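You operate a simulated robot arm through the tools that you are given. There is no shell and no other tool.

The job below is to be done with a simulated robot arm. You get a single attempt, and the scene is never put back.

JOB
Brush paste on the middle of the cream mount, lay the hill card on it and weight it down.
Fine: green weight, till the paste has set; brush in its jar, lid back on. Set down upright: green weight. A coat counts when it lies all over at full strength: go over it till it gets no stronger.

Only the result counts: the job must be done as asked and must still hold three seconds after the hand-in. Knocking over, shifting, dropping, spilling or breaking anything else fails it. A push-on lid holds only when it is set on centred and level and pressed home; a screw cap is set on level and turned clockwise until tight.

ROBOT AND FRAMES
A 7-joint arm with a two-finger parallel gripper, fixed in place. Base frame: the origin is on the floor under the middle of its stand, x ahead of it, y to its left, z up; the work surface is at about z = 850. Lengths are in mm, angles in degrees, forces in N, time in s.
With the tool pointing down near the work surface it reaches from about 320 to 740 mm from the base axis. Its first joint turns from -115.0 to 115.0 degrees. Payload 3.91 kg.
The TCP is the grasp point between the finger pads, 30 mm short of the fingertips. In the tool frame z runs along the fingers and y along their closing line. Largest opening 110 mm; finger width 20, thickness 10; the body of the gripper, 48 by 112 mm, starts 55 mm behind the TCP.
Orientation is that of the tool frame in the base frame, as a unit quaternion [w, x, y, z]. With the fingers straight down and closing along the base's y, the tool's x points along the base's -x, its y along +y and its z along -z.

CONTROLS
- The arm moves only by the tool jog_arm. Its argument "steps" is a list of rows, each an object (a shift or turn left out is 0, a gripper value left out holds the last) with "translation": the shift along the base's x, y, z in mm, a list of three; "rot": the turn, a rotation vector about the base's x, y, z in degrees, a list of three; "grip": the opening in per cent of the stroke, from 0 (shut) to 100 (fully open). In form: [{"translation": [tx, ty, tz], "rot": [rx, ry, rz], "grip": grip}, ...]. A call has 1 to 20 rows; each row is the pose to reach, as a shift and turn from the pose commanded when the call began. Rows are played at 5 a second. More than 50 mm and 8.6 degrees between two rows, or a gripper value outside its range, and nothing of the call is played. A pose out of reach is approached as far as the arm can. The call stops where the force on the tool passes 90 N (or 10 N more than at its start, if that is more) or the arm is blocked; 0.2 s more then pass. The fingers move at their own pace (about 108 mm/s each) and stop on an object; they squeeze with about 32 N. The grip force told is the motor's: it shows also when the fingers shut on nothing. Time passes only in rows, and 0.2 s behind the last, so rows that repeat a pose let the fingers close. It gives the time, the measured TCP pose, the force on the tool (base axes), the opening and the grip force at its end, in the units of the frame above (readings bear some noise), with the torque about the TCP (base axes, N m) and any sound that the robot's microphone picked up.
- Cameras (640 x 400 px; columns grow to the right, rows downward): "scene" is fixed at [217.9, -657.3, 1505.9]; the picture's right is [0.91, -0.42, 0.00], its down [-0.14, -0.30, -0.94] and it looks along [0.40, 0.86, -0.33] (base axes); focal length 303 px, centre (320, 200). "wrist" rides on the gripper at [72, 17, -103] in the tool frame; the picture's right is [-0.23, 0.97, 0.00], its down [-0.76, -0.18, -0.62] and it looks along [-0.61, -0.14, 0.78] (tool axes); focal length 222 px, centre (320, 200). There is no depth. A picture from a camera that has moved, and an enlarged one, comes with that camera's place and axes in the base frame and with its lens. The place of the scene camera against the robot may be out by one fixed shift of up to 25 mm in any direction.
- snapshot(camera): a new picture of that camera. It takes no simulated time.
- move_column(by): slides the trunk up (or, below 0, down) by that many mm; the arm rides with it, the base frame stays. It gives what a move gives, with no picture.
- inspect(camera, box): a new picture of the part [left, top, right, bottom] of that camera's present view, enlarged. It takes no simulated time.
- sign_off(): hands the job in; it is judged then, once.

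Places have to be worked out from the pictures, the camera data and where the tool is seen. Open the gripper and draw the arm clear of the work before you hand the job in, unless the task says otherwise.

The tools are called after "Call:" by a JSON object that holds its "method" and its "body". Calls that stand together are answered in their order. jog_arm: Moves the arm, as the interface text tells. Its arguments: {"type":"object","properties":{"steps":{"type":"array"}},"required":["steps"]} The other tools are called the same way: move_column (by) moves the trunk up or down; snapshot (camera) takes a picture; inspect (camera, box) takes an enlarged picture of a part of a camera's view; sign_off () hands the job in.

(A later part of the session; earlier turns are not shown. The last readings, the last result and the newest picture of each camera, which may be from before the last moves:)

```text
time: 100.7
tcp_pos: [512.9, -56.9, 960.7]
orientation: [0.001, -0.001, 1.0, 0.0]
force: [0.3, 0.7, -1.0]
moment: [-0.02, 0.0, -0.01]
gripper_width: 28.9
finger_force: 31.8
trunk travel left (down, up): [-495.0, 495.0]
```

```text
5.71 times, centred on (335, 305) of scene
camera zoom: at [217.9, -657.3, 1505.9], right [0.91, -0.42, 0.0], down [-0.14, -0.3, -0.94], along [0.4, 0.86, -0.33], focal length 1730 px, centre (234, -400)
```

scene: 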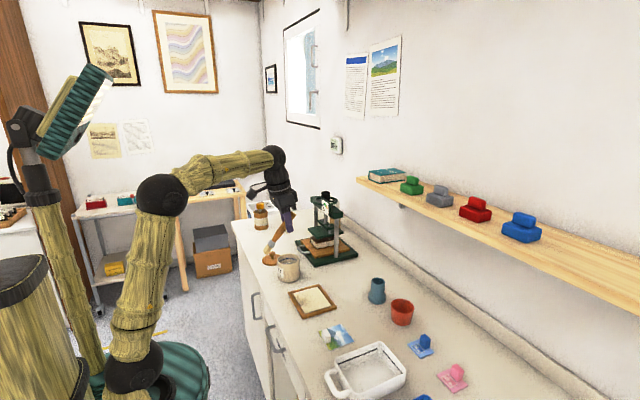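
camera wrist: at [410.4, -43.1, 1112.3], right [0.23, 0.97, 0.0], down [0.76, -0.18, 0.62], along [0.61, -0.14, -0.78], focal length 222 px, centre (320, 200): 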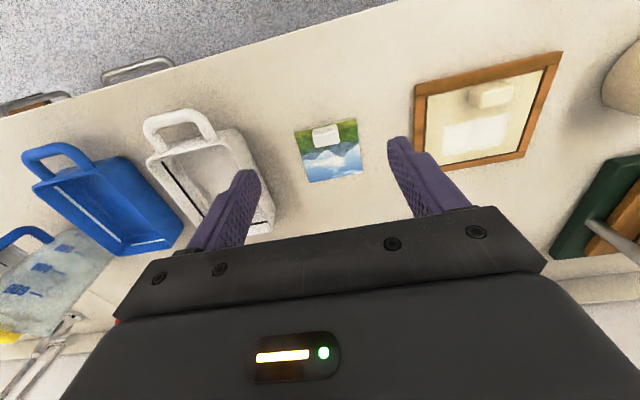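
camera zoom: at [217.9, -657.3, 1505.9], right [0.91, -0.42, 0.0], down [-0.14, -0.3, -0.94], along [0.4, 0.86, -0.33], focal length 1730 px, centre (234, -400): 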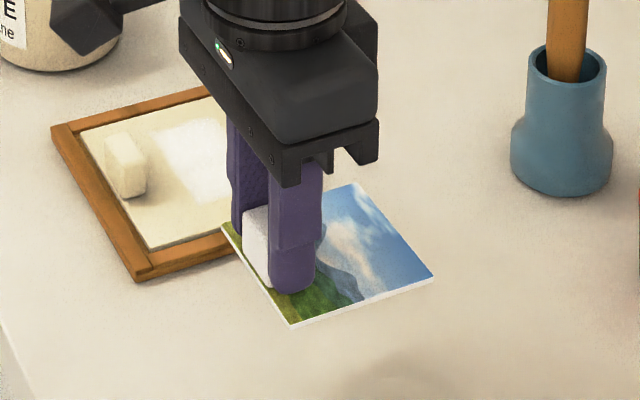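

The card hangs level. I'll carry it over the mount at this height and then compare its edge with the mount's block.

Call:
{"method": "jog_arm", "body": {"steps": [{"translation": [3, 42, 0]}, {"translation": [6, 84, 0]}, {"translation": [9, 126, 0]}, {"translation": [10, 160, 0]}, {"translation": [10, 167, 0]}, {"translation": [10, 167, -20]}, {"translation": [10, 167, -30]}, {"translation": [10, 167, -30]}]}}

Call:
{"method": "inspect", "body": {"camera": "wrist", "box": [200, 60, 440, 210]}}

Call:
{"method": "inspect", "body": {"camera": "scene", "box": [275, 255, 345, 325]}}

```text
time: 102.5
tcp_pos: [521.0, 108.1, 931.2]
orientation: [0.0, -0.001, 1.0, 0.0]
force: [0.6, -0.1, -0.2]
moment: [-0.01, 0.03, -0.05]
gripper_width: 28.7
finger_force: 31.9
trunk travel left (down, up): [-495.0, 495.0]
```

```text
2.67 times, centred on (320, 135) of wrist
camera zoom: at [449.6, 124.8, 1034.1], right [0.23, 0.97, 0.0], down [0.76, -0.18, 0.62], along [0.61, -0.14, -0.78], focal length 592 px, centre (320, 373)
```

zoom: 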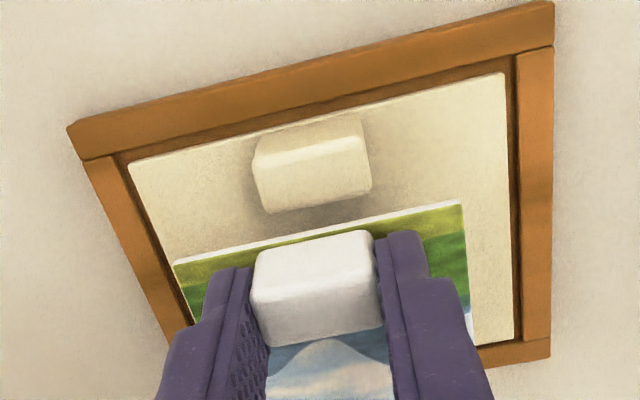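

```text
5.71 times, centred on (310, 290) of scene
camera zoom: at [217.9, -657.3, 1505.9], right [0.91, -0.42, 0.0], down [-0.14, -0.3, -0.94], along [0.4, 0.86, -0.33], focal length 1730 px, centre (377, -314)
```

zoom: 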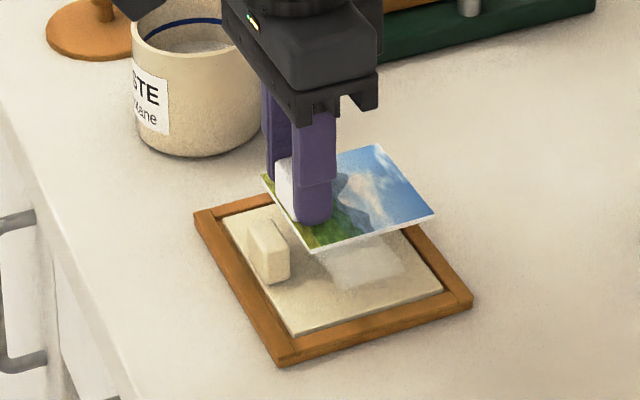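

The card's near edge is at x≈513.6 and the mount block's far face at ≈511.9; card y-centre is 107.9 vs. plate 109.9. I'll shift (+0.8, +2) and lower to just above the plate.

Call:
{"method": "jog_arm", "body": {"steps": [{"translation": [0.8, 2, 0]}, {"translation": [0.8, 2, -8]}, {"translation": [0.8, 2, -14]}, {"translation": [0.8, 2, -20]}, {"translation": [0.8, 2, -26]}, {"translation": [0.8, 2, -30]}, {"translation": [0.8, 2, -30]}]}}

Call:
{"method": "inspect", "body": {"camera": "wrist", "box": [200, 60, 440, 210]}}

Call:
{"method": "inspect", "body": {"camera": "scene", "box": [285, 270, 345, 325]}}

```text
time: 104.0
tcp_pos: [523.2, 111.6, 901.4]
orientation: [0.0, 0.0, 1.0, 0.0]
force: [0.0, -0.2, -0.9]
moment: [0.0, 0.04, -0.02]
gripper_width: 28.5
finger_force: 32.2
trunk travel left (down, up): [-495.0, 495.0]
```

```text
2.67 times, centred on (320, 135) of wrist
camera zoom: at [450.3, 127.4, 1004.9], right [0.23, 0.97, 0.0], down [0.76, -0.18, 0.62], along [0.61, -0.14, -0.78], focal length 592 px, centre (320, 373)
```

zoom: 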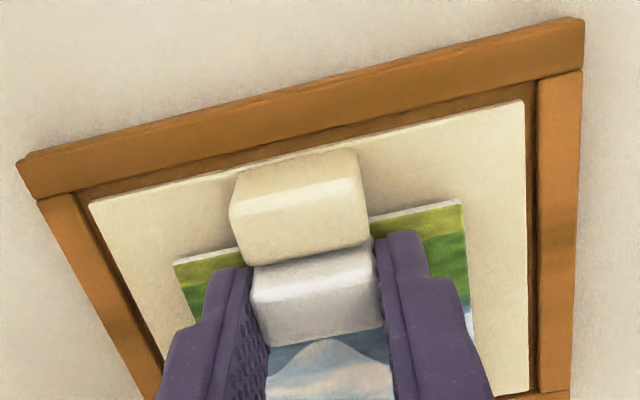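

```text
7.27 times, centred on (315, 298) of scene
camera zoom: at [217.9, -657.3, 1505.9], right [0.91, -0.42, 0.0], down [-0.14, -0.3, -0.94], along [0.4, 0.86, -0.33], focal length 2202 px, centre (356, -509)
```

zoom: 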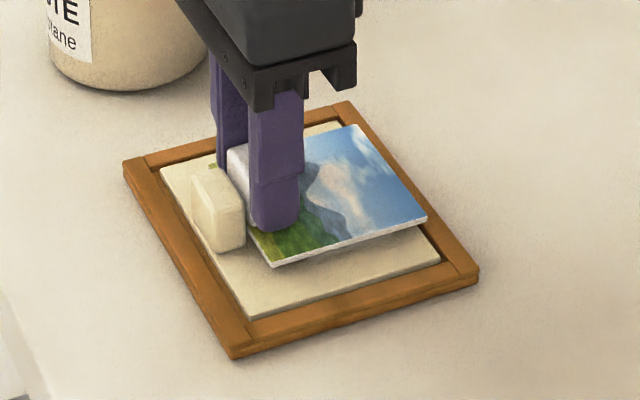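

Card hovers ~9 mm over the plate, clear of the block. I'll step down to contact.

Call:
{"method": "jog_arm", "body": {"steps": [{"translation": [0, 0, -2]}, {"translation": [0, 0, -4]}, {"translation": [0, 0, -6]}, {"translation": [0, 0, -7]}, {"translation": [0, 0, -8]}]}}

```text
time: 105.2
tcp_pos: [522.5, 110.3, 894.5]
orientation: [0.001, 0.0, 1.0, 0.001]
force: [1.7, -0.2, 23.2]
moment: [-0.04, -0.08, 0.0]
gripper_width: 28.7
finger_force: 31.8
trunk travel left (down, up): [-495.0, 495.0]
```

Firm contact (23 N). I'll ease off 1.5 mm and check that the card is flat and properly placed before releasing.

Call:
{"method": "jog_arm", "body": {"steps": [{"translation": [0, 0, 1]}, {"translation": [0, 0, 1.5]}]}}

Call:
{"method": "inspect", "body": {"camera": "wrist", "box": [200, 60, 440, 210]}}

Call:
{"method": "inspect", "body": {"camera": "scene", "box": [285, 270, 345, 325]}}

```text
time: 105.8
tcp_pos: [521.7, 110.6, 894.9]
orientation: [0.0, -0.001, 1.0, 0.001]
force: [1.7, 1.3, 14.2]
moment: [0.06, -0.22, 0.03]
gripper_width: 29.0
finger_force: 32.1
trunk travel left (down, up): [-495.0, 495.0]
```

```text
2.67 times, centred on (320, 135) of wrist
camera zoom: at [450.2, 127.2, 998.1], right [0.23, 0.97, 0.0], down [0.76, -0.18, 0.62], along [0.61, -0.14, -0.78], focal length 592 px, centre (320, 373)
```

zoom: 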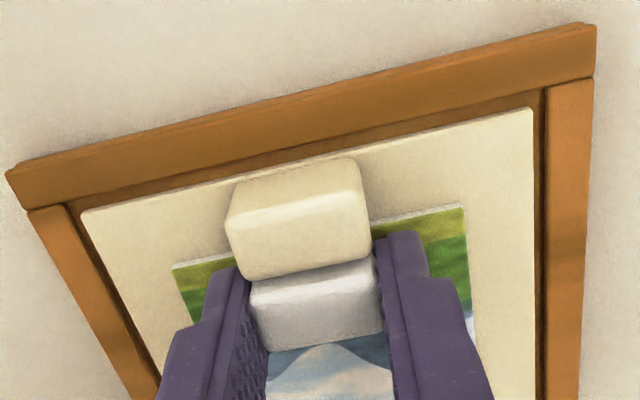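

```text
7.27 times, centred on (315, 298) of scene
camera zoom: at [217.9, -657.3, 1505.9], right [0.91, -0.42, 0.0], down [-0.14, -0.3, -0.94], along [0.4, 0.86, -0.33], focal length 2202 px, centre (356, -509)
```

zoom: 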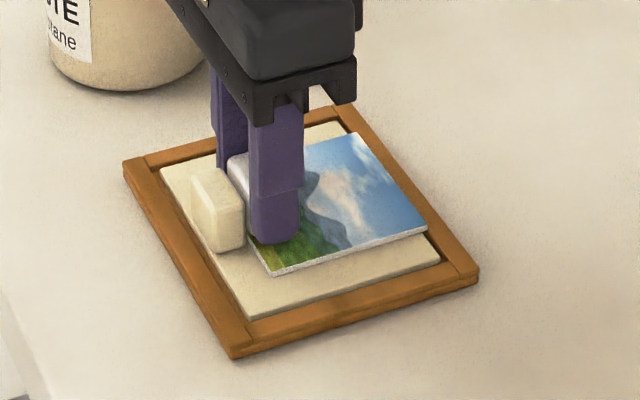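

The card lies flat on the plate with its far edge level with the plate's. I'll release the block and rise straight up.

Call:
{"method": "jog_arm", "body": {"steps": [{"translation": [0, 0, 0.7]}, {"translation": [0, 0, 0.7], "grip": 35}, {"translation": [0, 0, 0.7], "grip": 42}, {"translation": [0, 0, 0.7], "grip": 42}, {"translation": [0, 0, 15], "grip": 42}, {"translation": [0, 0, 40], "grip": 42}, {"translation": [0, 0, 80], "grip": 60}, {"translation": [-25, 0, 115], "grip": 80}]}}

Call:
{"method": "snapshot", "body": {"camera": "wrist"}}

Call:
{"method": "inspect", "body": {"camera": "wrist", "box": [220, 90, 420, 220]}}

Call:
{"method": "inspect", "body": {"camera": "scene", "box": [285, 275, 345, 325]}}

```text
time: 107.7
tcp_pos: [500.6, 108.8, 1010.8]
orientation: [0.0, -0.001, 1.0, 0.0]
force: [-0.4, 0.4, 0.2]
moment: [0.02, 0.0, 0.0]
gripper_width: 88.1
finger_force: 0.0
trunk travel left (down, up): [-495.0, 495.0]
```

```text
taken
camera wrist: at [427.4, 126.1, 1113.3], right [0.23, 0.97, 0.0], down [0.76, -0.18, 0.62], along [0.61, -0.14, -0.78], focal length 222 px, centre (320, 200)
```

wrist: 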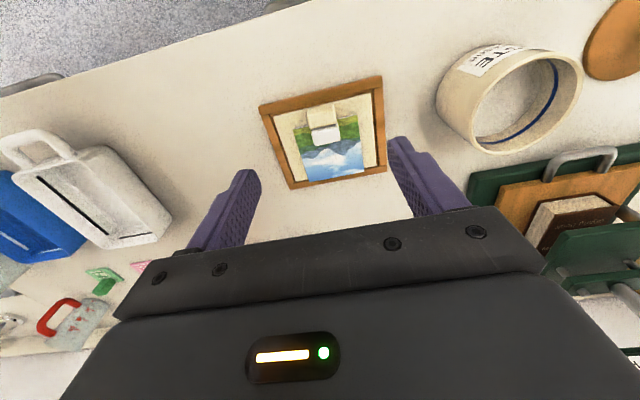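

```text
3.08 times, centred on (320, 155) of wrist
camera zoom: at [427.4, 126.1, 1113.3], right [0.23, 0.97, 0.0], down [0.76, -0.18, 0.62], along [0.61, -0.14, -0.78], focal length 684 px, centre (320, 338)
```

zoom: 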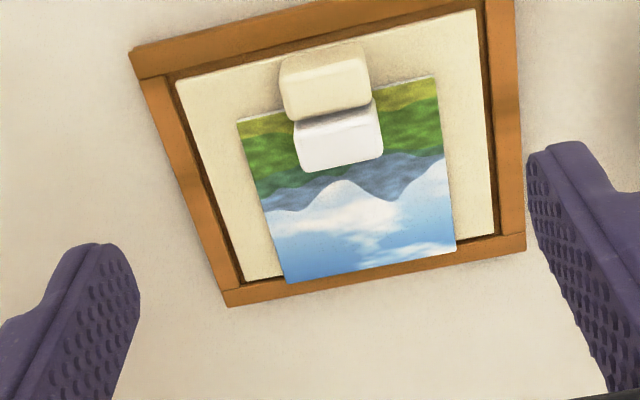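

```text
8.00 times, centred on (315, 300) of scene
camera zoom: at [217.9, -657.3, 1505.9], right [0.91, -0.42, 0.0], down [-0.14, -0.3, -0.94], along [0.4, 0.86, -0.33], focal length 2422 px, centre (360, -600)
```

zoom: 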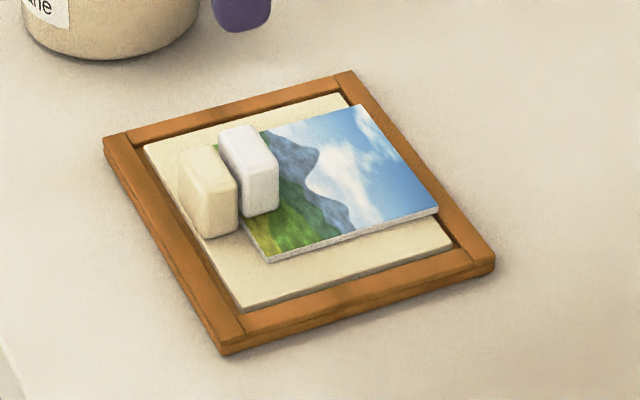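

The card lies flat, centred at about (552, 111), covering the pasted rectangle. Next the green weight: I'll tilt the tool forward again and move toward y≈21.

Call:
{"method": "jog_arm", "body": {"steps": [{"translation": [0, -12, 15], "rot": [0, -7.2, 0]}, {"translation": [0, -25, 30], "rot": [0, -14.4, 0]}, {"translation": [0, -38, 40], "rot": [0, -21.6, 0]}, {"translation": [0, -50, 50], "rot": [0, -28.8, 0]}, {"translation": [0, -63, 60], "rot": [0, -36, 0]}, {"translation": [0, -75, 60], "rot": [0, -43.2, 0]}, {"translation": [0, -87, 60], "rot": [0, -50, 0]}]}}

Call:
{"method": "move_column", "body": {"by": 230}}

Call:
{"method": "snapshot", "body": {"camera": "scene"}}

Call:
{"method": "snapshot", "body": {"camera": "wrist"}}

```text
time: 109.2
tcp_pos: [498.6, 22.9, 1069.2]
orientation: [0.424, 0.001, 0.906, 0.0]
force: [-0.6, 0.3, 0.2]
moment: [-0.02, -0.01, -0.01]
gripper_width: 87.9
finger_force: 0.1
trunk travel left (down, up): [-495.0, 495.0]
```

```text
time: 111.7
tcp_pos: [499.2, 23.9, 1299.8]
orientation: [0.422, -0.001, 0.906, -0.001]
force: [0.0, 0.6, 0.4]
moment: [0.0, 0.01, 0.03]
gripper_width: 88.0
finger_force: 0.0
trunk travel left (down, up): [-725.0, 265.0]
```

```text
taken
```

scene: 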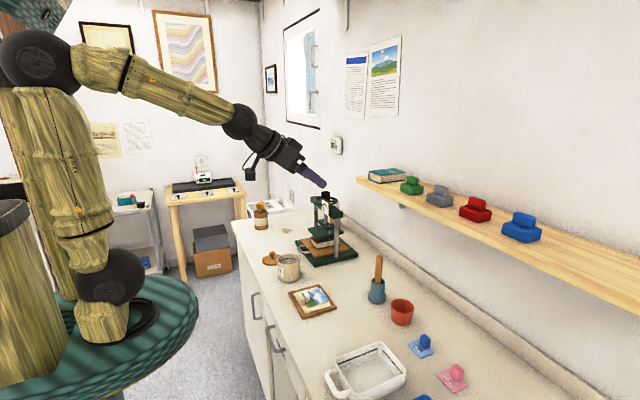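

```text
taken
camera wrist: at [373.4, 41.4, 1310.4], right [0.15, 0.97, 0.17], down [0.01, -0.18, 0.98], along [0.99, -0.14, -0.04], focal length 222 px, centre (320, 200)
```

wrist: 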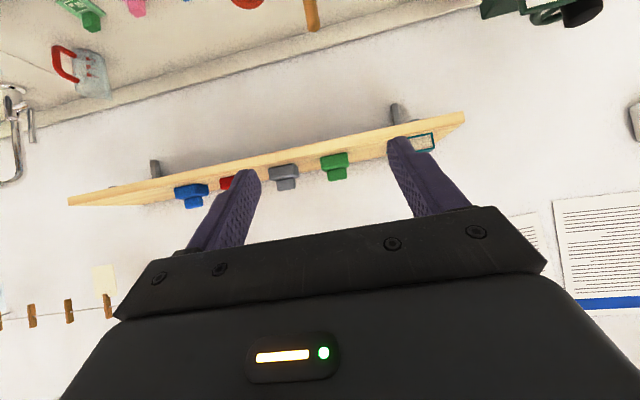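

Trunk is raised; the shelf is in good reach. I'll advance to x≈690 with a 66 mm opening and measure the green weight close up.

Call:
{"method": "jog_arm", "body": {"steps": [{"translation": [45, 0, 0], "grip": 60}, {"translation": [90, 0, 0], "grip": 60}, {"translation": [135, 0, 0], "grip": 60}, {"translation": [170, 0, 0], "grip": 60}, {"translation": [190, 0, 0], "grip": 60}, {"translation": [190, 0, 0], "grip": 60}]}}

Call:
{"method": "snapshot", "body": {"camera": "wrist"}}

Call:
{"method": "inspect", "body": {"camera": "wrist", "box": [230, 60, 430, 200]}}

Call:
{"method": "inspect", "body": {"camera": "scene", "box": [360, 160, 440, 220]}}

```text
time: 113.1
tcp_pos: [690.0, 25.5, 1299.9]
orientation: [0.422, -0.001, 0.907, 0.0]
force: [-0.4, -0.3, 0.3]
moment: [0.01, -0.03, 0.02]
gripper_width: 65.9
finger_force: 0.1
trunk travel left (down, up): [-725.0, 265.0]
```

```text
taken
camera wrist: at [564.7, 42.0, 1310.5], right [0.15, 0.97, 0.17], down [0.01, -0.18, 0.98], along [0.99, -0.14, -0.04], focal length 222 px, centre (320, 200)
```

wrist: 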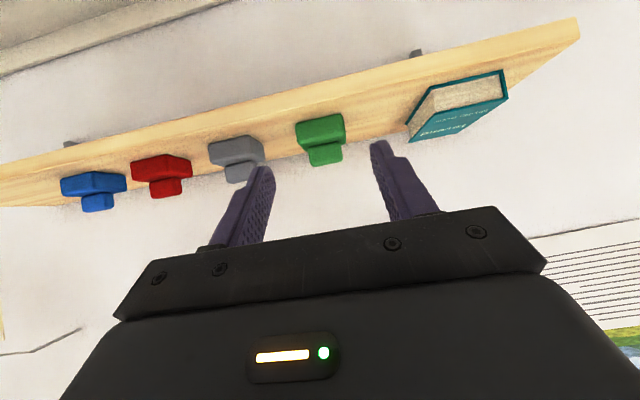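

```text
2.86 times, centred on (330, 130) of wrist
camera zoom: at [564.7, 42.0, 1310.5], right [0.15, 0.97, 0.17], down [0.01, -0.18, 0.98], along [0.99, -0.14, -0.04], focal length 635 px, centre (291, 400)
```

zoom: 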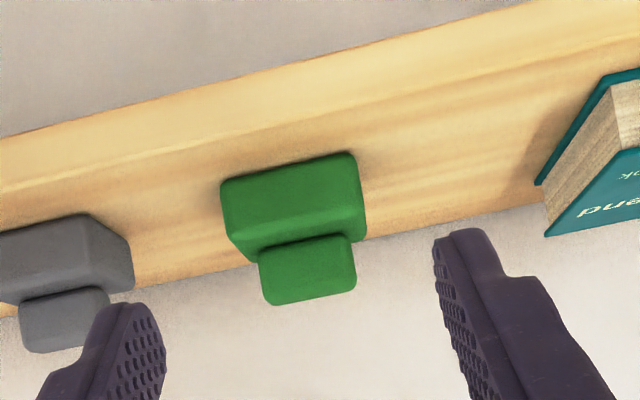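

```text
6.67 times, centred on (400, 190) of scene
camera zoom: at [217.9, -657.3, 1505.9], right [0.91, -0.42, 0.0], down [-0.14, -0.3, -0.94], along [0.4, 0.86, -0.33], focal length 2018 px, centre (-213, 267)
```

zoom: 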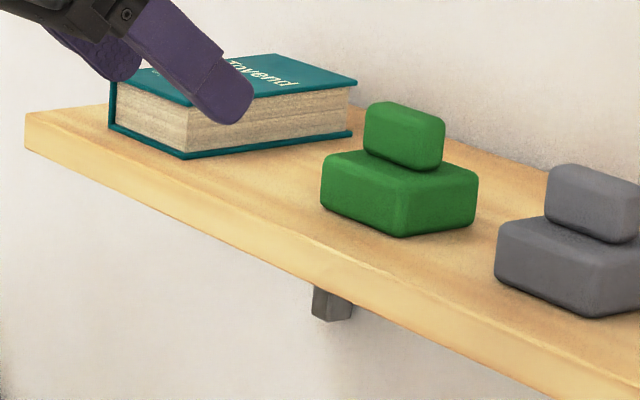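

The green weight: front-bottom edge x≈803.5, shelf top z≈1214.5, y centre ≈21.4; handle ~38 mm wide spanning z≈1240–1258. I'll move to a pre-grasp point behind and above the handle along the tool axis.

Call:
{"method": "jog_arm", "body": {"steps": [{"translation": [35, -3.6, 8]}, {"translation": [70, -3.6, 8]}, {"translation": [70, -3.6, 8]}]}}

Call:
{"method": "inspect", "body": {"camera": "wrist", "box": [230, 60, 430, 200]}}

Call:
{"method": "inspect", "body": {"camera": "scene", "box": [370, 150, 440, 210]}}

```text
time: 113.9
tcp_pos: [759.0, 21.4, 1308.4]
orientation: [0.423, -0.001, 0.906, 0.001]
force: [0.4, -0.1, 0.1]
moment: [-0.05, 0.0, 0.03]
gripper_width: 66.1
finger_force: 0.0
trunk travel left (down, up): [-725.0, 265.0]
```

```text
2.86 times, centred on (330, 130) of wrist
camera zoom: at [632.8, 38.7, 1318.4], right [0.15, 0.97, 0.17], down [0.01, -0.18, 0.98], along [0.99, -0.14, -0.04], focal length 635 px, centre (291, 400)
```

zoom: 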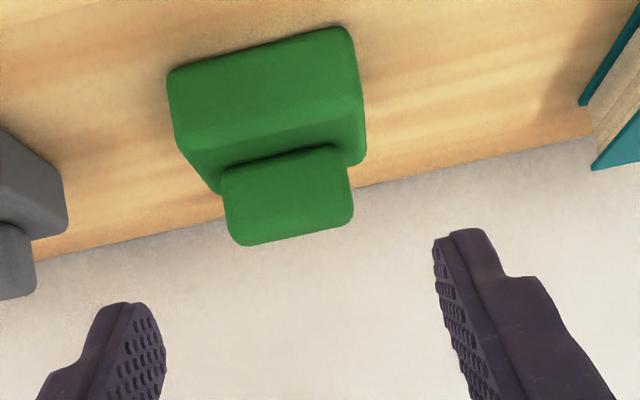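

```text
6.67 times, centred on (405, 180) of scene
camera zoom: at [217.9, -657.3, 1505.9], right [0.91, -0.42, 0.0], down [-0.14, -0.3, -0.94], along [0.4, 0.86, -0.33], focal length 2018 px, centre (-247, 333)
```

zoom: 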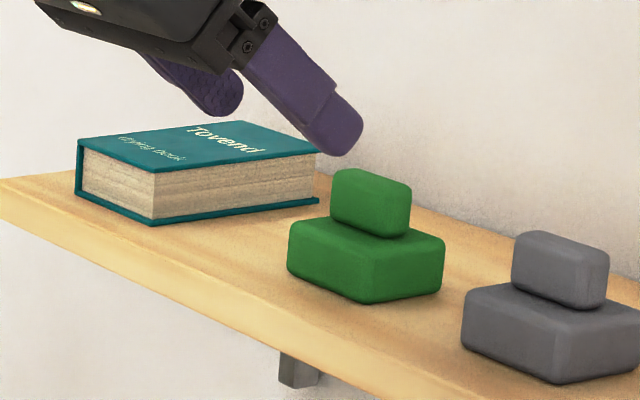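

Refined: weight base front at x≈807.5 with ~44 mm depth, handle centred near (829, 21.3), z 1236–1258. I'll advance most of the way along the tool axis and check fingers against the handle and base.

Call:
{"method": "jog_arm", "body": {"steps": [{"translation": [20, -0.3, -16]}, {"translation": [40, -0.3, -30]}, {"translation": [40, -0.3, -30]}]}}

Call:
{"method": "inspect", "body": {"camera": "scene", "box": [380, 150, 440, 210]}}

Call:
{"method": "inspect", "body": {"camera": "wrist", "box": [230, 60, 430, 200]}}

```text
time: 114.7
tcp_pos: [796.9, 20.1, 1277.0]
orientation: [0.423, 0.0, 0.906, -0.001]
force: [-0.4, 0.8, -0.4]
moment: [0.02, 0.0, 0.03]
gripper_width: 66.1
finger_force: 0.0
trunk travel left (down, up): [-725.0, 265.0]
```

```text
6.67 times, centred on (410, 180) of scene
camera zoom: at [217.9, -657.3, 1505.9], right [0.91, -0.42, 0.0], down [-0.14, -0.3, -0.94], along [0.4, 0.86, -0.33], focal length 2018 px, centre (-280, 333)
```

zoom: 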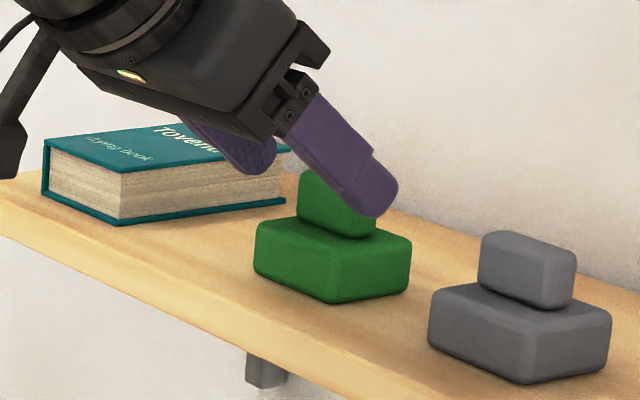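

```text
2.86 times, centred on (330, 130) of wrist
camera zoom: at [672.2, 37.8, 1287.8], right [0.15, 0.97, 0.17], down [0.01, -0.18, 0.98], along [0.99, -0.14, -0.04], focal length 635 px, centre (291, 400)
```

zoom: 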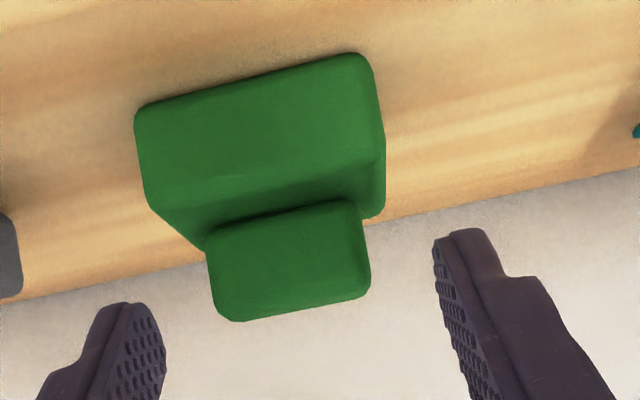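

The handle is centred between the fingers. Final advance of ~16 mm, then close on the handle.

Call:
{"method": "jog_arm", "body": {"steps": [{"translation": [7, 0.7, -6]}, {"translation": [13, 0.7, -10.5]}, {"translation": [13, 0.7, -10.5]}]}}

Call:
{"method": "inspect", "body": {"camera": "scene", "box": [380, 150, 440, 210]}}

Call:
{"method": "inspect", "body": {"camera": "wrist", "box": [230, 80, 430, 220]}}

```text
time: 115.5
tcp_pos: [811.7, 21.2, 1267.4]
orientation: [0.423, 0.0, 0.906, -0.001]
force: [-0.3, -0.5, -0.3]
moment: [0.0, -0.01, -0.03]
gripper_width: 66.0
finger_force: 0.0
trunk travel left (down, up): [-725.0, 265.0]
```

```text
6.67 times, centred on (410, 180) of scene
camera zoom: at [217.9, -657.3, 1505.9], right [0.91, -0.42, 0.0], down [-0.14, -0.3, -0.94], along [0.4, 0.86, -0.33], focal length 2018 px, centre (-280, 333)
```

zoom: 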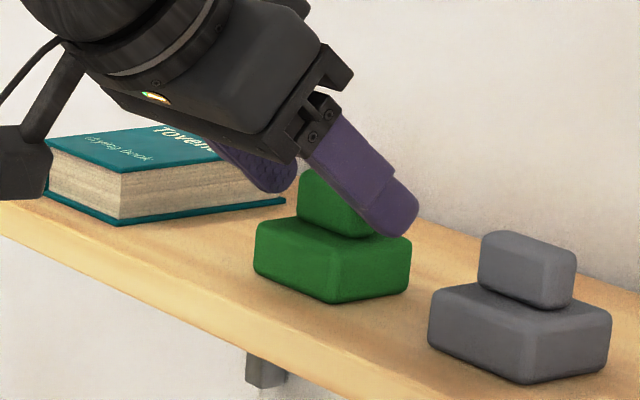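

```text
2.86 times, centred on (330, 150) of wrist
camera zoom: at [685.8, 38.6, 1277.5], right [0.15, 0.97, 0.17], down [0.01, -0.18, 0.98], along [0.99, -0.14, -0.04], focal length 635 px, centre (291, 343)
```

zoom: 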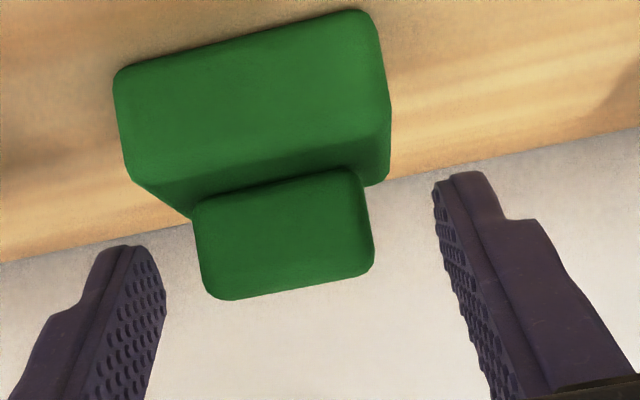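

Fingertips reach the handle's middle; I'll advance 3.5 mm more for a better hold, then close gradually.

Call:
{"method": "jog_arm", "body": {"steps": [{"translation": [3.5, 0, -0.7]}, {"translation": [3.5, 0, -0.7]}, {"translation": [3.5, 0, -0.7], "grip": 45}, {"translation": [3.5, 0, -0.7], "grip": 36}, {"translation": [3.5, 0, -0.7], "grip": 25}, {"translation": [3.5, 0, -0.7], "grip": 0}, {"translation": [3.5, 0, -0.7], "grip": 0}]}}

Call:
{"method": "inspect", "body": {"camera": "scene", "box": [380, 150, 440, 210]}}

Call:
{"method": "inspect", "body": {"camera": "wrist", "box": [230, 80, 430, 220]}}

```text
time: 117.1
tcp_pos: [815.5, 19.4, 1265.9]
orientation: [0.422, -0.001, 0.906, 0.0]
force: [0.0, -2.1, -0.1]
moment: [-0.06, -0.03, -0.06]
gripper_width: 39.6
finger_force: 31.4
trunk travel left (down, up): [-725.0, 265.0]
```

```text
6.67 times, centred on (410, 180) of scene
camera zoom: at [217.9, -657.3, 1505.9], right [0.91, -0.42, 0.0], down [-0.14, -0.3, -0.94], along [0.4, 0.86, -0.33], focal length 2018 px, centre (-280, 333)
```

zoom: 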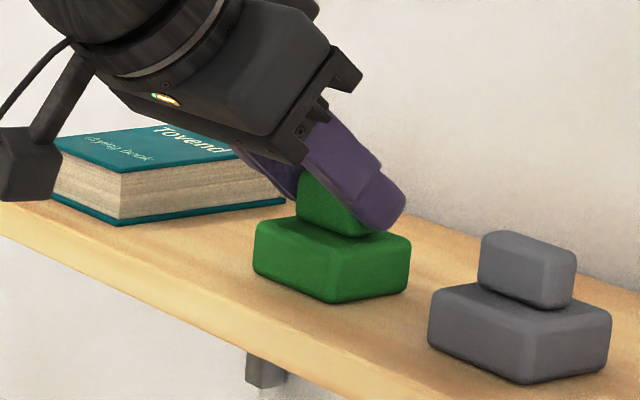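

```text
2.86 times, centred on (330, 150) of wrist
camera zoom: at [689.9, 37.8, 1276.6], right [0.15, 0.97, 0.17], down [0.01, -0.18, 0.98], along [0.99, -0.14, -0.04], focal length 635 px, centre (291, 343)
```

zoom: 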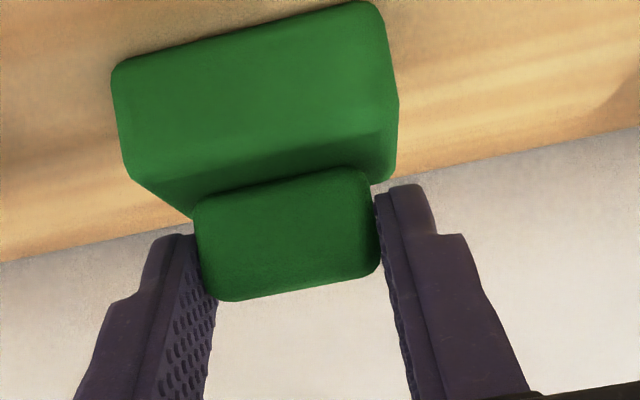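

Gripped at 39.6 mm wide. I'll lift a few mm to see whether the weight holds level.

Call:
{"method": "jog_arm", "body": {"steps": [{"translation": [0, 0, 3]}, {"translation": [0, 0, 7]}, {"translation": [0, 0, 12]}, {"translation": [0, 0, 18]}]}}

Call:
{"method": "inspect", "body": {"camera": "scene", "box": [380, 150, 440, 210]}}

Call:
{"method": "inspect", "body": {"camera": "wrist", "box": [230, 80, 430, 220]}}

```text
time: 118.1
tcp_pos: [814.9, 21.2, 1284.4]
orientation: [0.423, 0.0, 0.906, 0.0]
force: [1.0, -0.4, -4.0]
moment: [-0.01, 0.07, 0.01]
gripper_width: 39.7
finger_force: 32.6
trunk travel left (down, up): [-725.0, 265.0]
```

```text
6.67 times, centred on (410, 180) of scene
camera zoom: at [217.9, -657.3, 1505.9], right [0.91, -0.42, 0.0], down [-0.14, -0.3, -0.94], along [0.4, 0.86, -0.33], focal length 2018 px, centre (-280, 333)
```

zoom: 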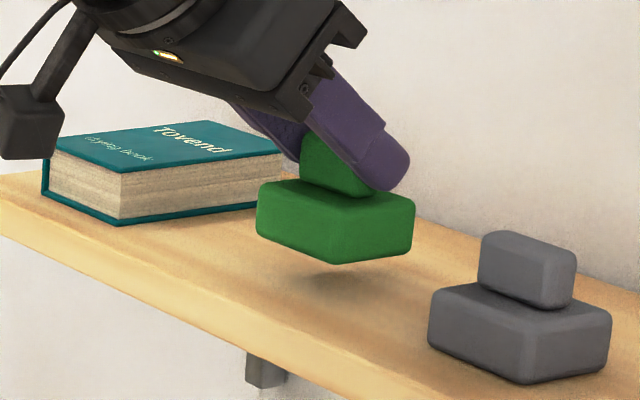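

```text
2.86 times, centred on (330, 150) of wrist
camera zoom: at [689.8, 37.8, 1294.5], right [0.15, 0.97, 0.17], down [0.01, -0.18, 0.98], along [0.99, -0.14, -0.04], focal length 635 px, centre (291, 343)
```

zoom: 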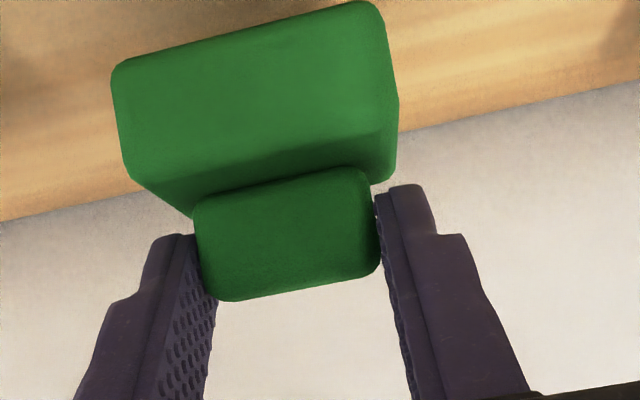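

The weight (~0.4 kg) hangs level. I'll raise it clear, retract from the shelf, then lower the trunk again.

Call:
{"method": "jog_arm", "body": {"steps": [{"translation": [0, 0, 15]}, {"translation": [-25, 0, 25]}, {"translation": [-60, 0, 25]}, {"translation": [-100, 5, 25]}, {"translation": [-140, 12, 25]}, {"translation": [-180, 22, 25]}, {"translation": [-220, 34, 25]}, {"translation": [-255, 44, 25]}, {"translation": [-255, 44, 25]}]}}

Call:
{"method": "move_column", "body": {"by": -230}}

Call:
{"method": "snapshot", "body": {"camera": "scene"}}

Call:
{"method": "inspect", "body": {"camera": "wrist", "box": [230, 80, 430, 220]}}

```text
time: 120.1
tcp_pos: [561.2, 65.3, 1307.6]
orientation: [0.421, -0.001, 0.907, 0.0]
force: [0.4, 0.0, -3.8]
moment: [0.0, 0.04, 0.0]
gripper_width: 40.0
finger_force: 32.5
trunk travel left (down, up): [-725.0, 265.0]
```

```text
time: 122.5
tcp_pos: [561.7, 65.7, 1077.7]
orientation: [0.422, -0.001, 0.906, 0.0]
force: [-0.4, -0.3, -3.5]
moment: [0.0, 0.07, 0.0]
gripper_width: 39.5
finger_force: 32.1
trunk travel left (down, up): [-495.0, 495.0]
```

```text
taken
```

scene: 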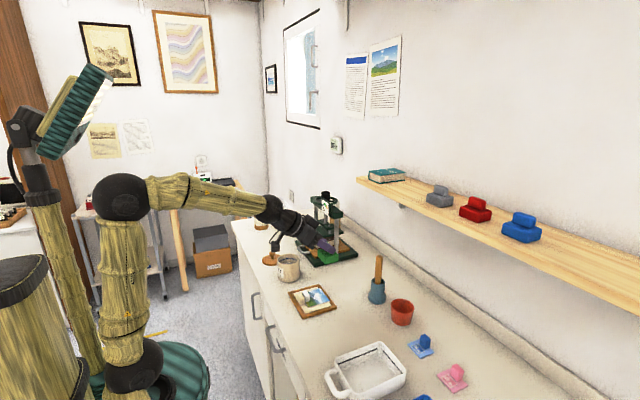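

```text
2.86 times, centred on (330, 150) of wrist
camera zoom: at [435.4, 82.6, 1088.3], right [0.15, 0.97, 0.17], down [0.01, -0.18, 0.98], along [0.99, -0.14, -0.04], focal length 635 px, centre (291, 343)
```

zoom: 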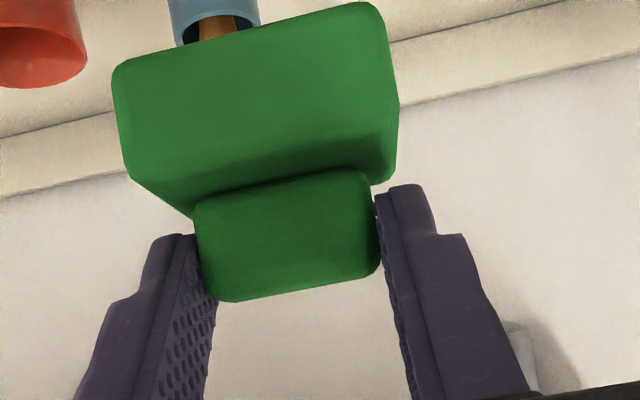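

The weight is steady in the grip (its centre is ~14 mm ahead of the TCP, its base 52 mm below). I'll bring it above the card, aiming for weight centre ≈ (557, 111).

Call:
{"method": "jog_arm", "body": {"steps": [{"translation": [-5, 12, -10]}, {"translation": [-10, 25, -30]}, {"translation": [-18, 44.8, -60]}, {"translation": [-18, 44.8, -95]}, {"translation": [-18, 44.8, -118]}, {"translation": [-18, 44.8, -118]}]}}

Call:
{"method": "inspect", "body": {"camera": "scene", "box": [275, 250, 350, 325]}}

Call:
{"method": "inspect", "body": {"camera": "wrist", "box": [200, 0, 440, 160]}}

```text
time: 123.9
tcp_pos: [542.7, 111.1, 958.1]
orientation: [0.422, -0.001, 0.907, 0.0]
force: [-0.4, 0.1, -3.5]
moment: [0.01, 0.08, 0.01]
gripper_width: 39.4
finger_force: 32.5
trunk travel left (down, up): [-495.0, 495.0]
```

```text
5.33 times, centred on (312, 288) of scene
camera zoom: at [217.9, -657.3, 1505.9], right [0.91, -0.42, 0.0], down [-0.14, -0.3, -0.94], along [0.4, 0.86, -0.33], focal length 1615 px, centre (360, -267)
```

zoom: 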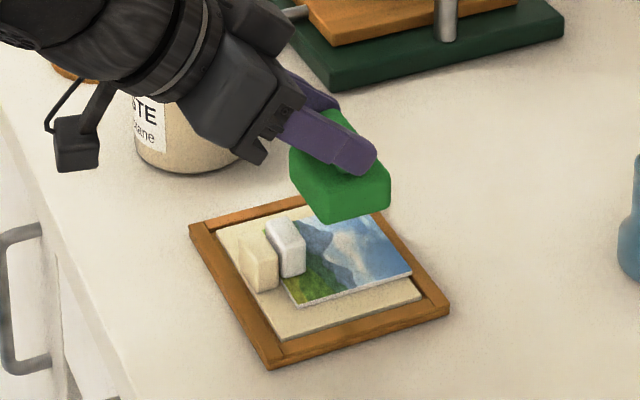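

```text
2.50 times, centred on (320, 80) of wrist
camera zoom: at [416.4, 127.5, 969.1], right [0.15, 0.97, 0.17], down [0.01, -0.18, 0.98], along [0.99, -0.14, -0.04], focal length 555 px, centre (320, 500)
```

zoom: 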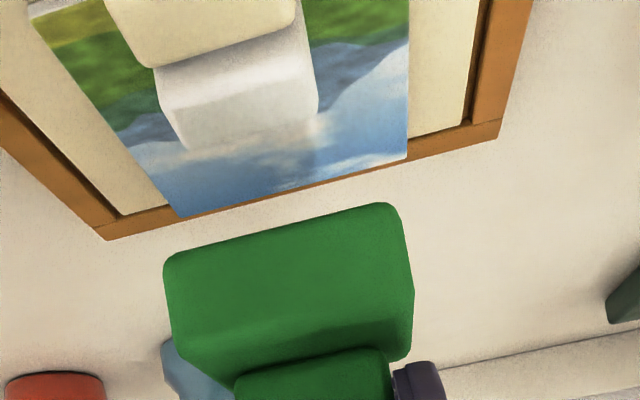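

Weight front should be at x≈534 against the card block's far face at ≈530.5. I'll add 1.5 mm in x and lower to about 7 mm above the card.

Call:
{"method": "jog_arm", "body": {"steps": [{"translation": [1.5, 0, -8]}, {"translation": [1.5, 0, -18]}, {"translation": [1.5, 0, -28]}, {"translation": [1.5, 0, -38]}, {"translation": [1.5, 0, -38]}]}}

Call:
{"method": "inspect", "body": {"camera": "scene", "box": [280, 265, 345, 325]}}

Call:
{"method": "inspect", "body": {"camera": "wrist", "box": [200, 0, 440, 160]}}

```text
time: 125.1
tcp_pos: [545.3, 111.6, 921.7]
orientation: [0.423, 0.0, 0.906, 0.0]
force: [0.1, 0.3, -4.3]
moment: [-0.01, 0.06, 0.02]
gripper_width: 39.5
finger_force: 31.8
trunk travel left (down, up): [-495.0, 495.0]
```

```text
6.67 times, centred on (312, 295) of scene
camera zoom: at [217.9, -657.3, 1505.9], right [0.91, -0.42, 0.0], down [-0.14, -0.3, -0.94], along [0.4, 0.86, -0.33], focal length 2018 px, centre (370, -433)
```

zoom: 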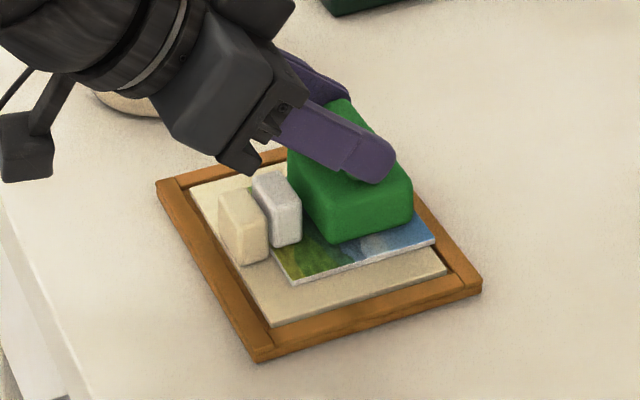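

```text
2.50 times, centred on (320, 80) of wrist
camera zoom: at [419.0, 127.5, 932.7], right [0.15, 0.97, 0.17], down [0.01, -0.18, 0.98], along [0.99, -0.14, -0.04], focal length 555 px, centre (320, 500)
```

zoom: 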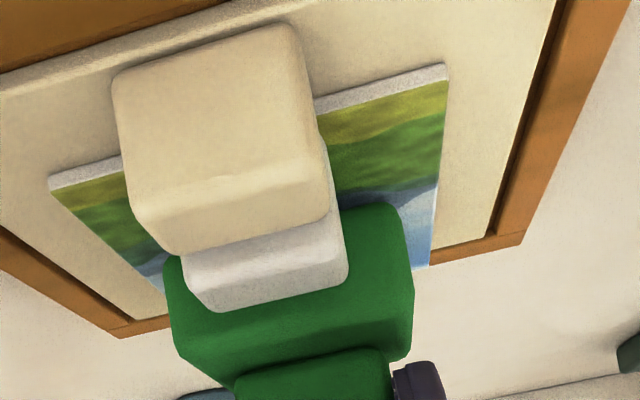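

The weight is about 9 mm above the card and clear of the white block. I'll lower it in small steps until the card takes its load.

Call:
{"method": "jog_arm", "body": {"steps": [{"translation": [0, 0, -2]}, {"translation": [0, 0, -4]}, {"translation": [0, 0, -5.5]}, {"translation": [0, 0, -7]}]}}

```text
time: 126.1
tcp_pos: [544.4, 110.6, 918.5]
orientation: [0.427, -0.001, 0.904, -0.001]
force: [1.3, 2.1, 25.4]
moment: [0.13, 0.08, 0.03]
gripper_width: 39.6
finger_force: 31.7
trunk travel left (down, up): [-495.0, 495.0]
```

Contact came ~6 mm earlier than I computed. I'll ease up 1.5 mm and look closely for whatever is touching.

Call:
{"method": "jog_arm", "body": {"steps": [{"translation": [0, 0, 1]}, {"translation": [0, 0, 2]}]}}

Call:
{"method": "inspect", "body": {"camera": "scene", "box": [295, 270, 340, 315]}}

Call:
{"method": "inspect", "body": {"camera": "wrist", "box": [240, 60, 400, 180]}}

```text
time: 126.7
tcp_pos: [544.4, 110.0, 919.0]
orientation: [0.425, 0.0, 0.905, 0.0]
force: [3.4, -0.7, 27.4]
moment: [-0.02, -0.31, 0.04]
gripper_width: 39.6
finger_force: 32.6
trunk travel left (down, up): [-495.0, 495.0]
```

```text
8.89 times, centred on (318, 292) of scene
camera zoom: at [217.9, -657.3, 1505.9], right [0.91, -0.42, 0.0], down [-0.14, -0.3, -0.94], along [0.4, 0.86, -0.33], focal length 2691 px, centre (342, -622)
```

zoom: 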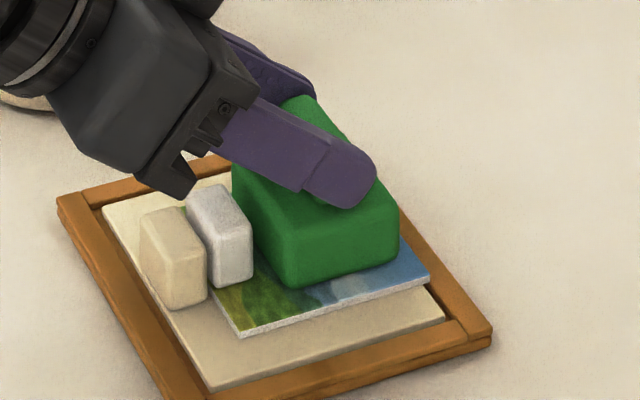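

```text
3.33 times, centred on (320, 120) of wrist
camera zoom: at [418.5, 127.2, 928.9], right [0.15, 0.97, 0.17], down [0.01, -0.18, 0.98], along [0.99, -0.14, -0.03], focal length 740 px, centre (320, 467)
```

zoom: 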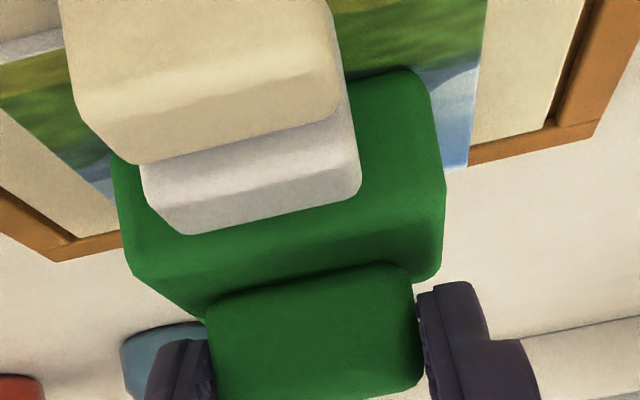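

The weight really is on the card: the camera pitch had a small bias, so its base is ~60 mm below the TCP and its centre sits near x≈565, too far back. I'll lift 10 mm, shift 10 mm toward the robot, and look again.

Call:
{"method": "jog_arm", "body": {"steps": [{"translation": [0, 0, 4]}, {"translation": [0, 0, 11]}, {"translation": [-5, 0, 11]}, {"translation": [-10, 0, 11]}, {"translation": [-10, 0, 11]}]}}

Call:
{"method": "inspect", "body": {"camera": "scene", "box": [295, 270, 340, 315]}}

Call:
{"method": "inspect", "body": {"camera": "wrist", "box": [220, 30, 420, 180]}}

```text
time: 127.9
tcp_pos: [534.0, 110.1, 926.6]
orientation: [0.422, 0.0, 0.907, 0.0]
force: [0.4, -0.7, -4.2]
moment: [0.01, 0.09, 0.01]
gripper_width: 39.4
finger_force: 32.4
trunk travel left (down, up): [-495.0, 495.0]
```

```text
8.89 times, centred on (318, 292) of scene
camera zoom: at [217.9, -657.3, 1505.9], right [0.91, -0.42, 0.0], down [-0.14, -0.3, -0.94], along [0.4, 0.86, -0.33], focal length 2691 px, centre (342, -622)
```

zoom: 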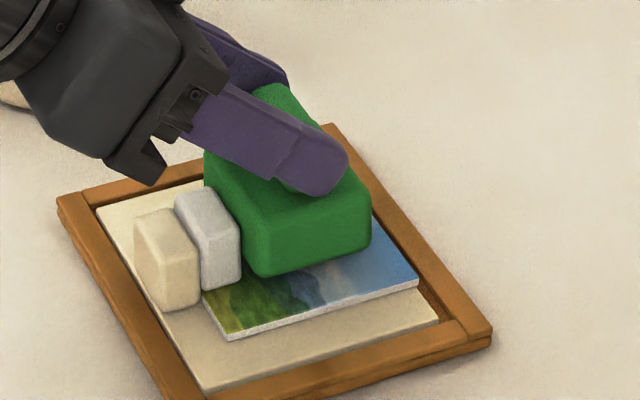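

```text
2.67 times, centred on (320, 105) of wrist
camera zoom: at [408.0, 127.6, 937.7], right [0.15, 0.97, 0.17], down [0.01, -0.18, 0.98], along [0.99, -0.14, -0.04], focal length 592 px, centre (320, 453)
```

zoom: 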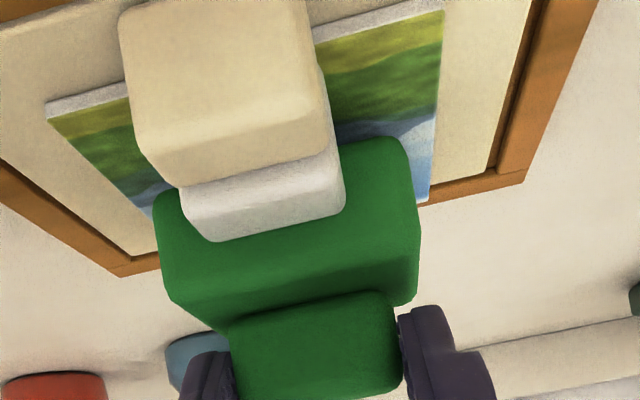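

The picture shows the shift pushed the card's block: the card slid ~4.5 mm toward the mount's block (still flat, now snug against it), and the plate moved ~1.5 mm within its frame. I'll back the weight off 2.5 mm so it's free of the block and re-inspect before lowering.

Call:
{"method": "jog_arm", "body": {"steps": [{"translation": [2.5, 0, 0]}, {"translation": [2.5, 0, 0]}]}}

Call:
{"method": "inspect", "body": {"camera": "scene", "box": [280, 270, 345, 325]}}

Call:
{"method": "inspect", "body": {"camera": "scene", "box": [300, 285, 325, 310]}}

Call:
{"method": "inspect", "body": {"camera": "wrist", "box": [220, 0, 420, 150]}}

```text
time: 128.5
tcp_pos: [536.0, 111.2, 926.7]
orientation: [0.422, 0.0, 0.907, -0.001]
force: [-0.5, 0.7, -2.8]
moment: [0.0, 0.07, -0.01]
gripper_width: 39.8
finger_force: 31.9
trunk travel left (down, up): [-495.0, 495.0]
```

```text
7.27 times, centred on (312, 298) of scene
camera zoom: at [217.9, -657.3, 1505.9], right [0.91, -0.42, 0.0], down [-0.14, -0.3, -0.94], along [0.4, 0.86, -0.33], focal length 2202 px, centre (374, -509)
```

zoom: 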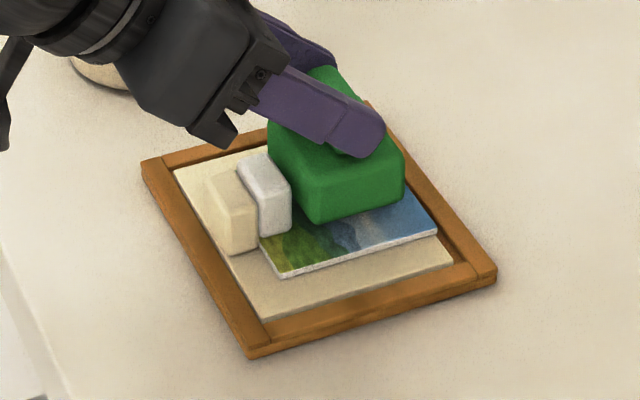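

```text
16.00 times, centred on (312, 298) of scene
camera zoom: at [217.9, -657.3, 1505.9], right [0.91, -0.42, 0.0], down [-0.14, -0.3, -0.94], along [0.4, 0.86, -0.33], focal length 4844 px, centre (440, -1360)
```

zoom: 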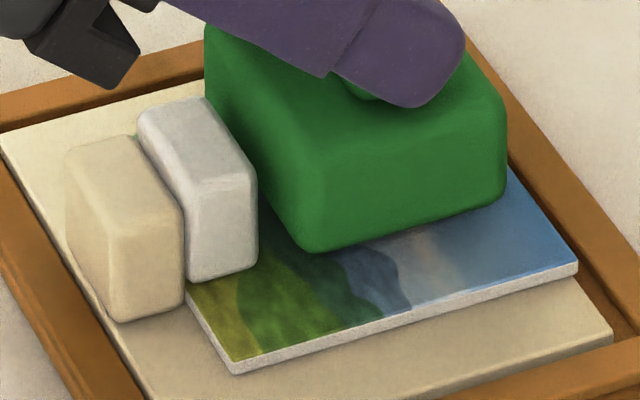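

```text
2.67 times, centred on (320, 75) of wrist
camera zoom: at [411.0, 127.6, 938.1], right [0.15, 0.97, 0.17], down [0.01, -0.18, 0.98], along [0.99, -0.14, -0.04], focal length 592 px, centre (320, 533)
```

zoom: 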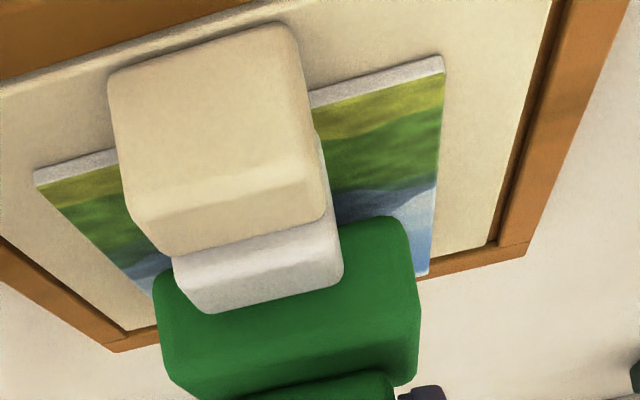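

The close-up shows the card flat and snug against the mount's block, with the weight hovering over the card's middle and clear of the white block. I'll lower it to contact here.

Call:
{"method": "jog_arm", "body": {"steps": [{"translation": [0, 0, -3]}, {"translation": [0, 0, -5]}, {"translation": [0, 0, -6.5]}, {"translation": [0, 0, -7.5]}]}}

Call:
{"method": "inspect", "body": {"camera": "scene", "box": [300, 285, 325, 310]}}

```text
time: 129.5
tcp_pos: [537.2, 109.1, 921.1]
orientation: [0.423, -0.001, 0.906, 0.0]
force: [-0.6, 0.5, -3.9]
moment: [0.04, 0.03, -0.01]
gripper_width: 39.5
finger_force: 32.1
trunk travel left (down, up): [-495.0, 495.0]
```

```text
16.00 times, centred on (312, 298) of scene
camera zoom: at [217.9, -657.3, 1505.9], right [0.91, -0.42, 0.0], down [-0.14, -0.3, -0.94], along [0.4, 0.86, -0.33], focal length 4844 px, centre (440, -1360)
```

zoom: 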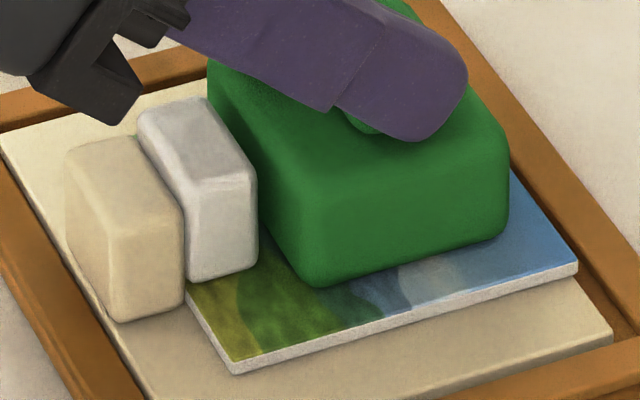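

Almost touching, no load change yet. Lowering in 0.7 mm steps.

Call:
{"method": "jog_arm", "body": {"steps": [{"translation": [0, 0, -0.7]}, {"translation": [0, 0, -1.4]}, {"translation": [0, 0, -2.1]}]}}

```text
time: 130.3
tcp_pos: [536.0, 110.9, 919.5]
orientation: [0.424, 0.0, 0.906, 0.0]
force: [2.1, -1.0, 5.4]
moment: [-0.06, -0.06, -0.03]
gripper_width: 39.4
finger_force: 31.8
trunk travel left (down, up): [-495.0, 495.0]
```

The card now carries the weight (force turned to +5 N). I'll check the picture, then open the fingers.

Call:
{"method": "inspect", "body": {"camera": "scene", "box": [295, 280, 335, 315]}}

Call:
{"method": "inspect", "body": {"camera": "wrist", "box": [220, 20, 420, 200]}}

```text
11.43 times, centred on (315, 298) of scene
camera zoom: at [217.9, -657.3, 1505.9], right [0.91, -0.42, 0.0], down [-0.14, -0.3, -0.94], along [0.4, 0.86, -0.33], focal length 3460 px, centre (377, -914)
```

zoom: 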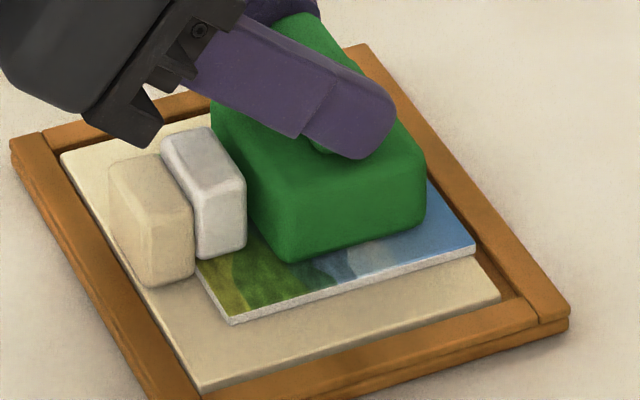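

```text
2.22 times, centred on (320, 110) of wrist
camera zoom: at [411.1, 127.3, 929.8], right [0.15, 0.97, 0.17], down [0.01, -0.18, 0.98], along [0.99, -0.14, -0.04], focal length 494 px, centre (320, 400)
```

zoom: 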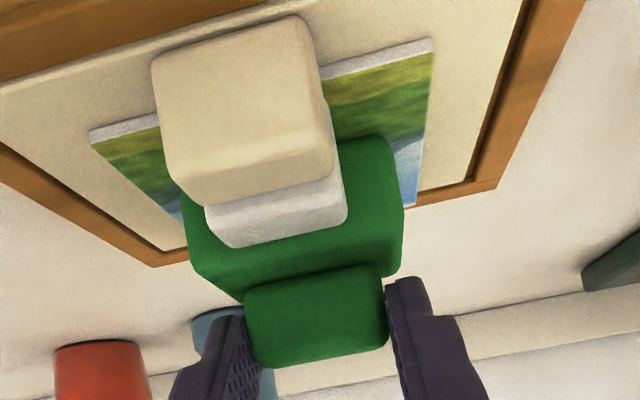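

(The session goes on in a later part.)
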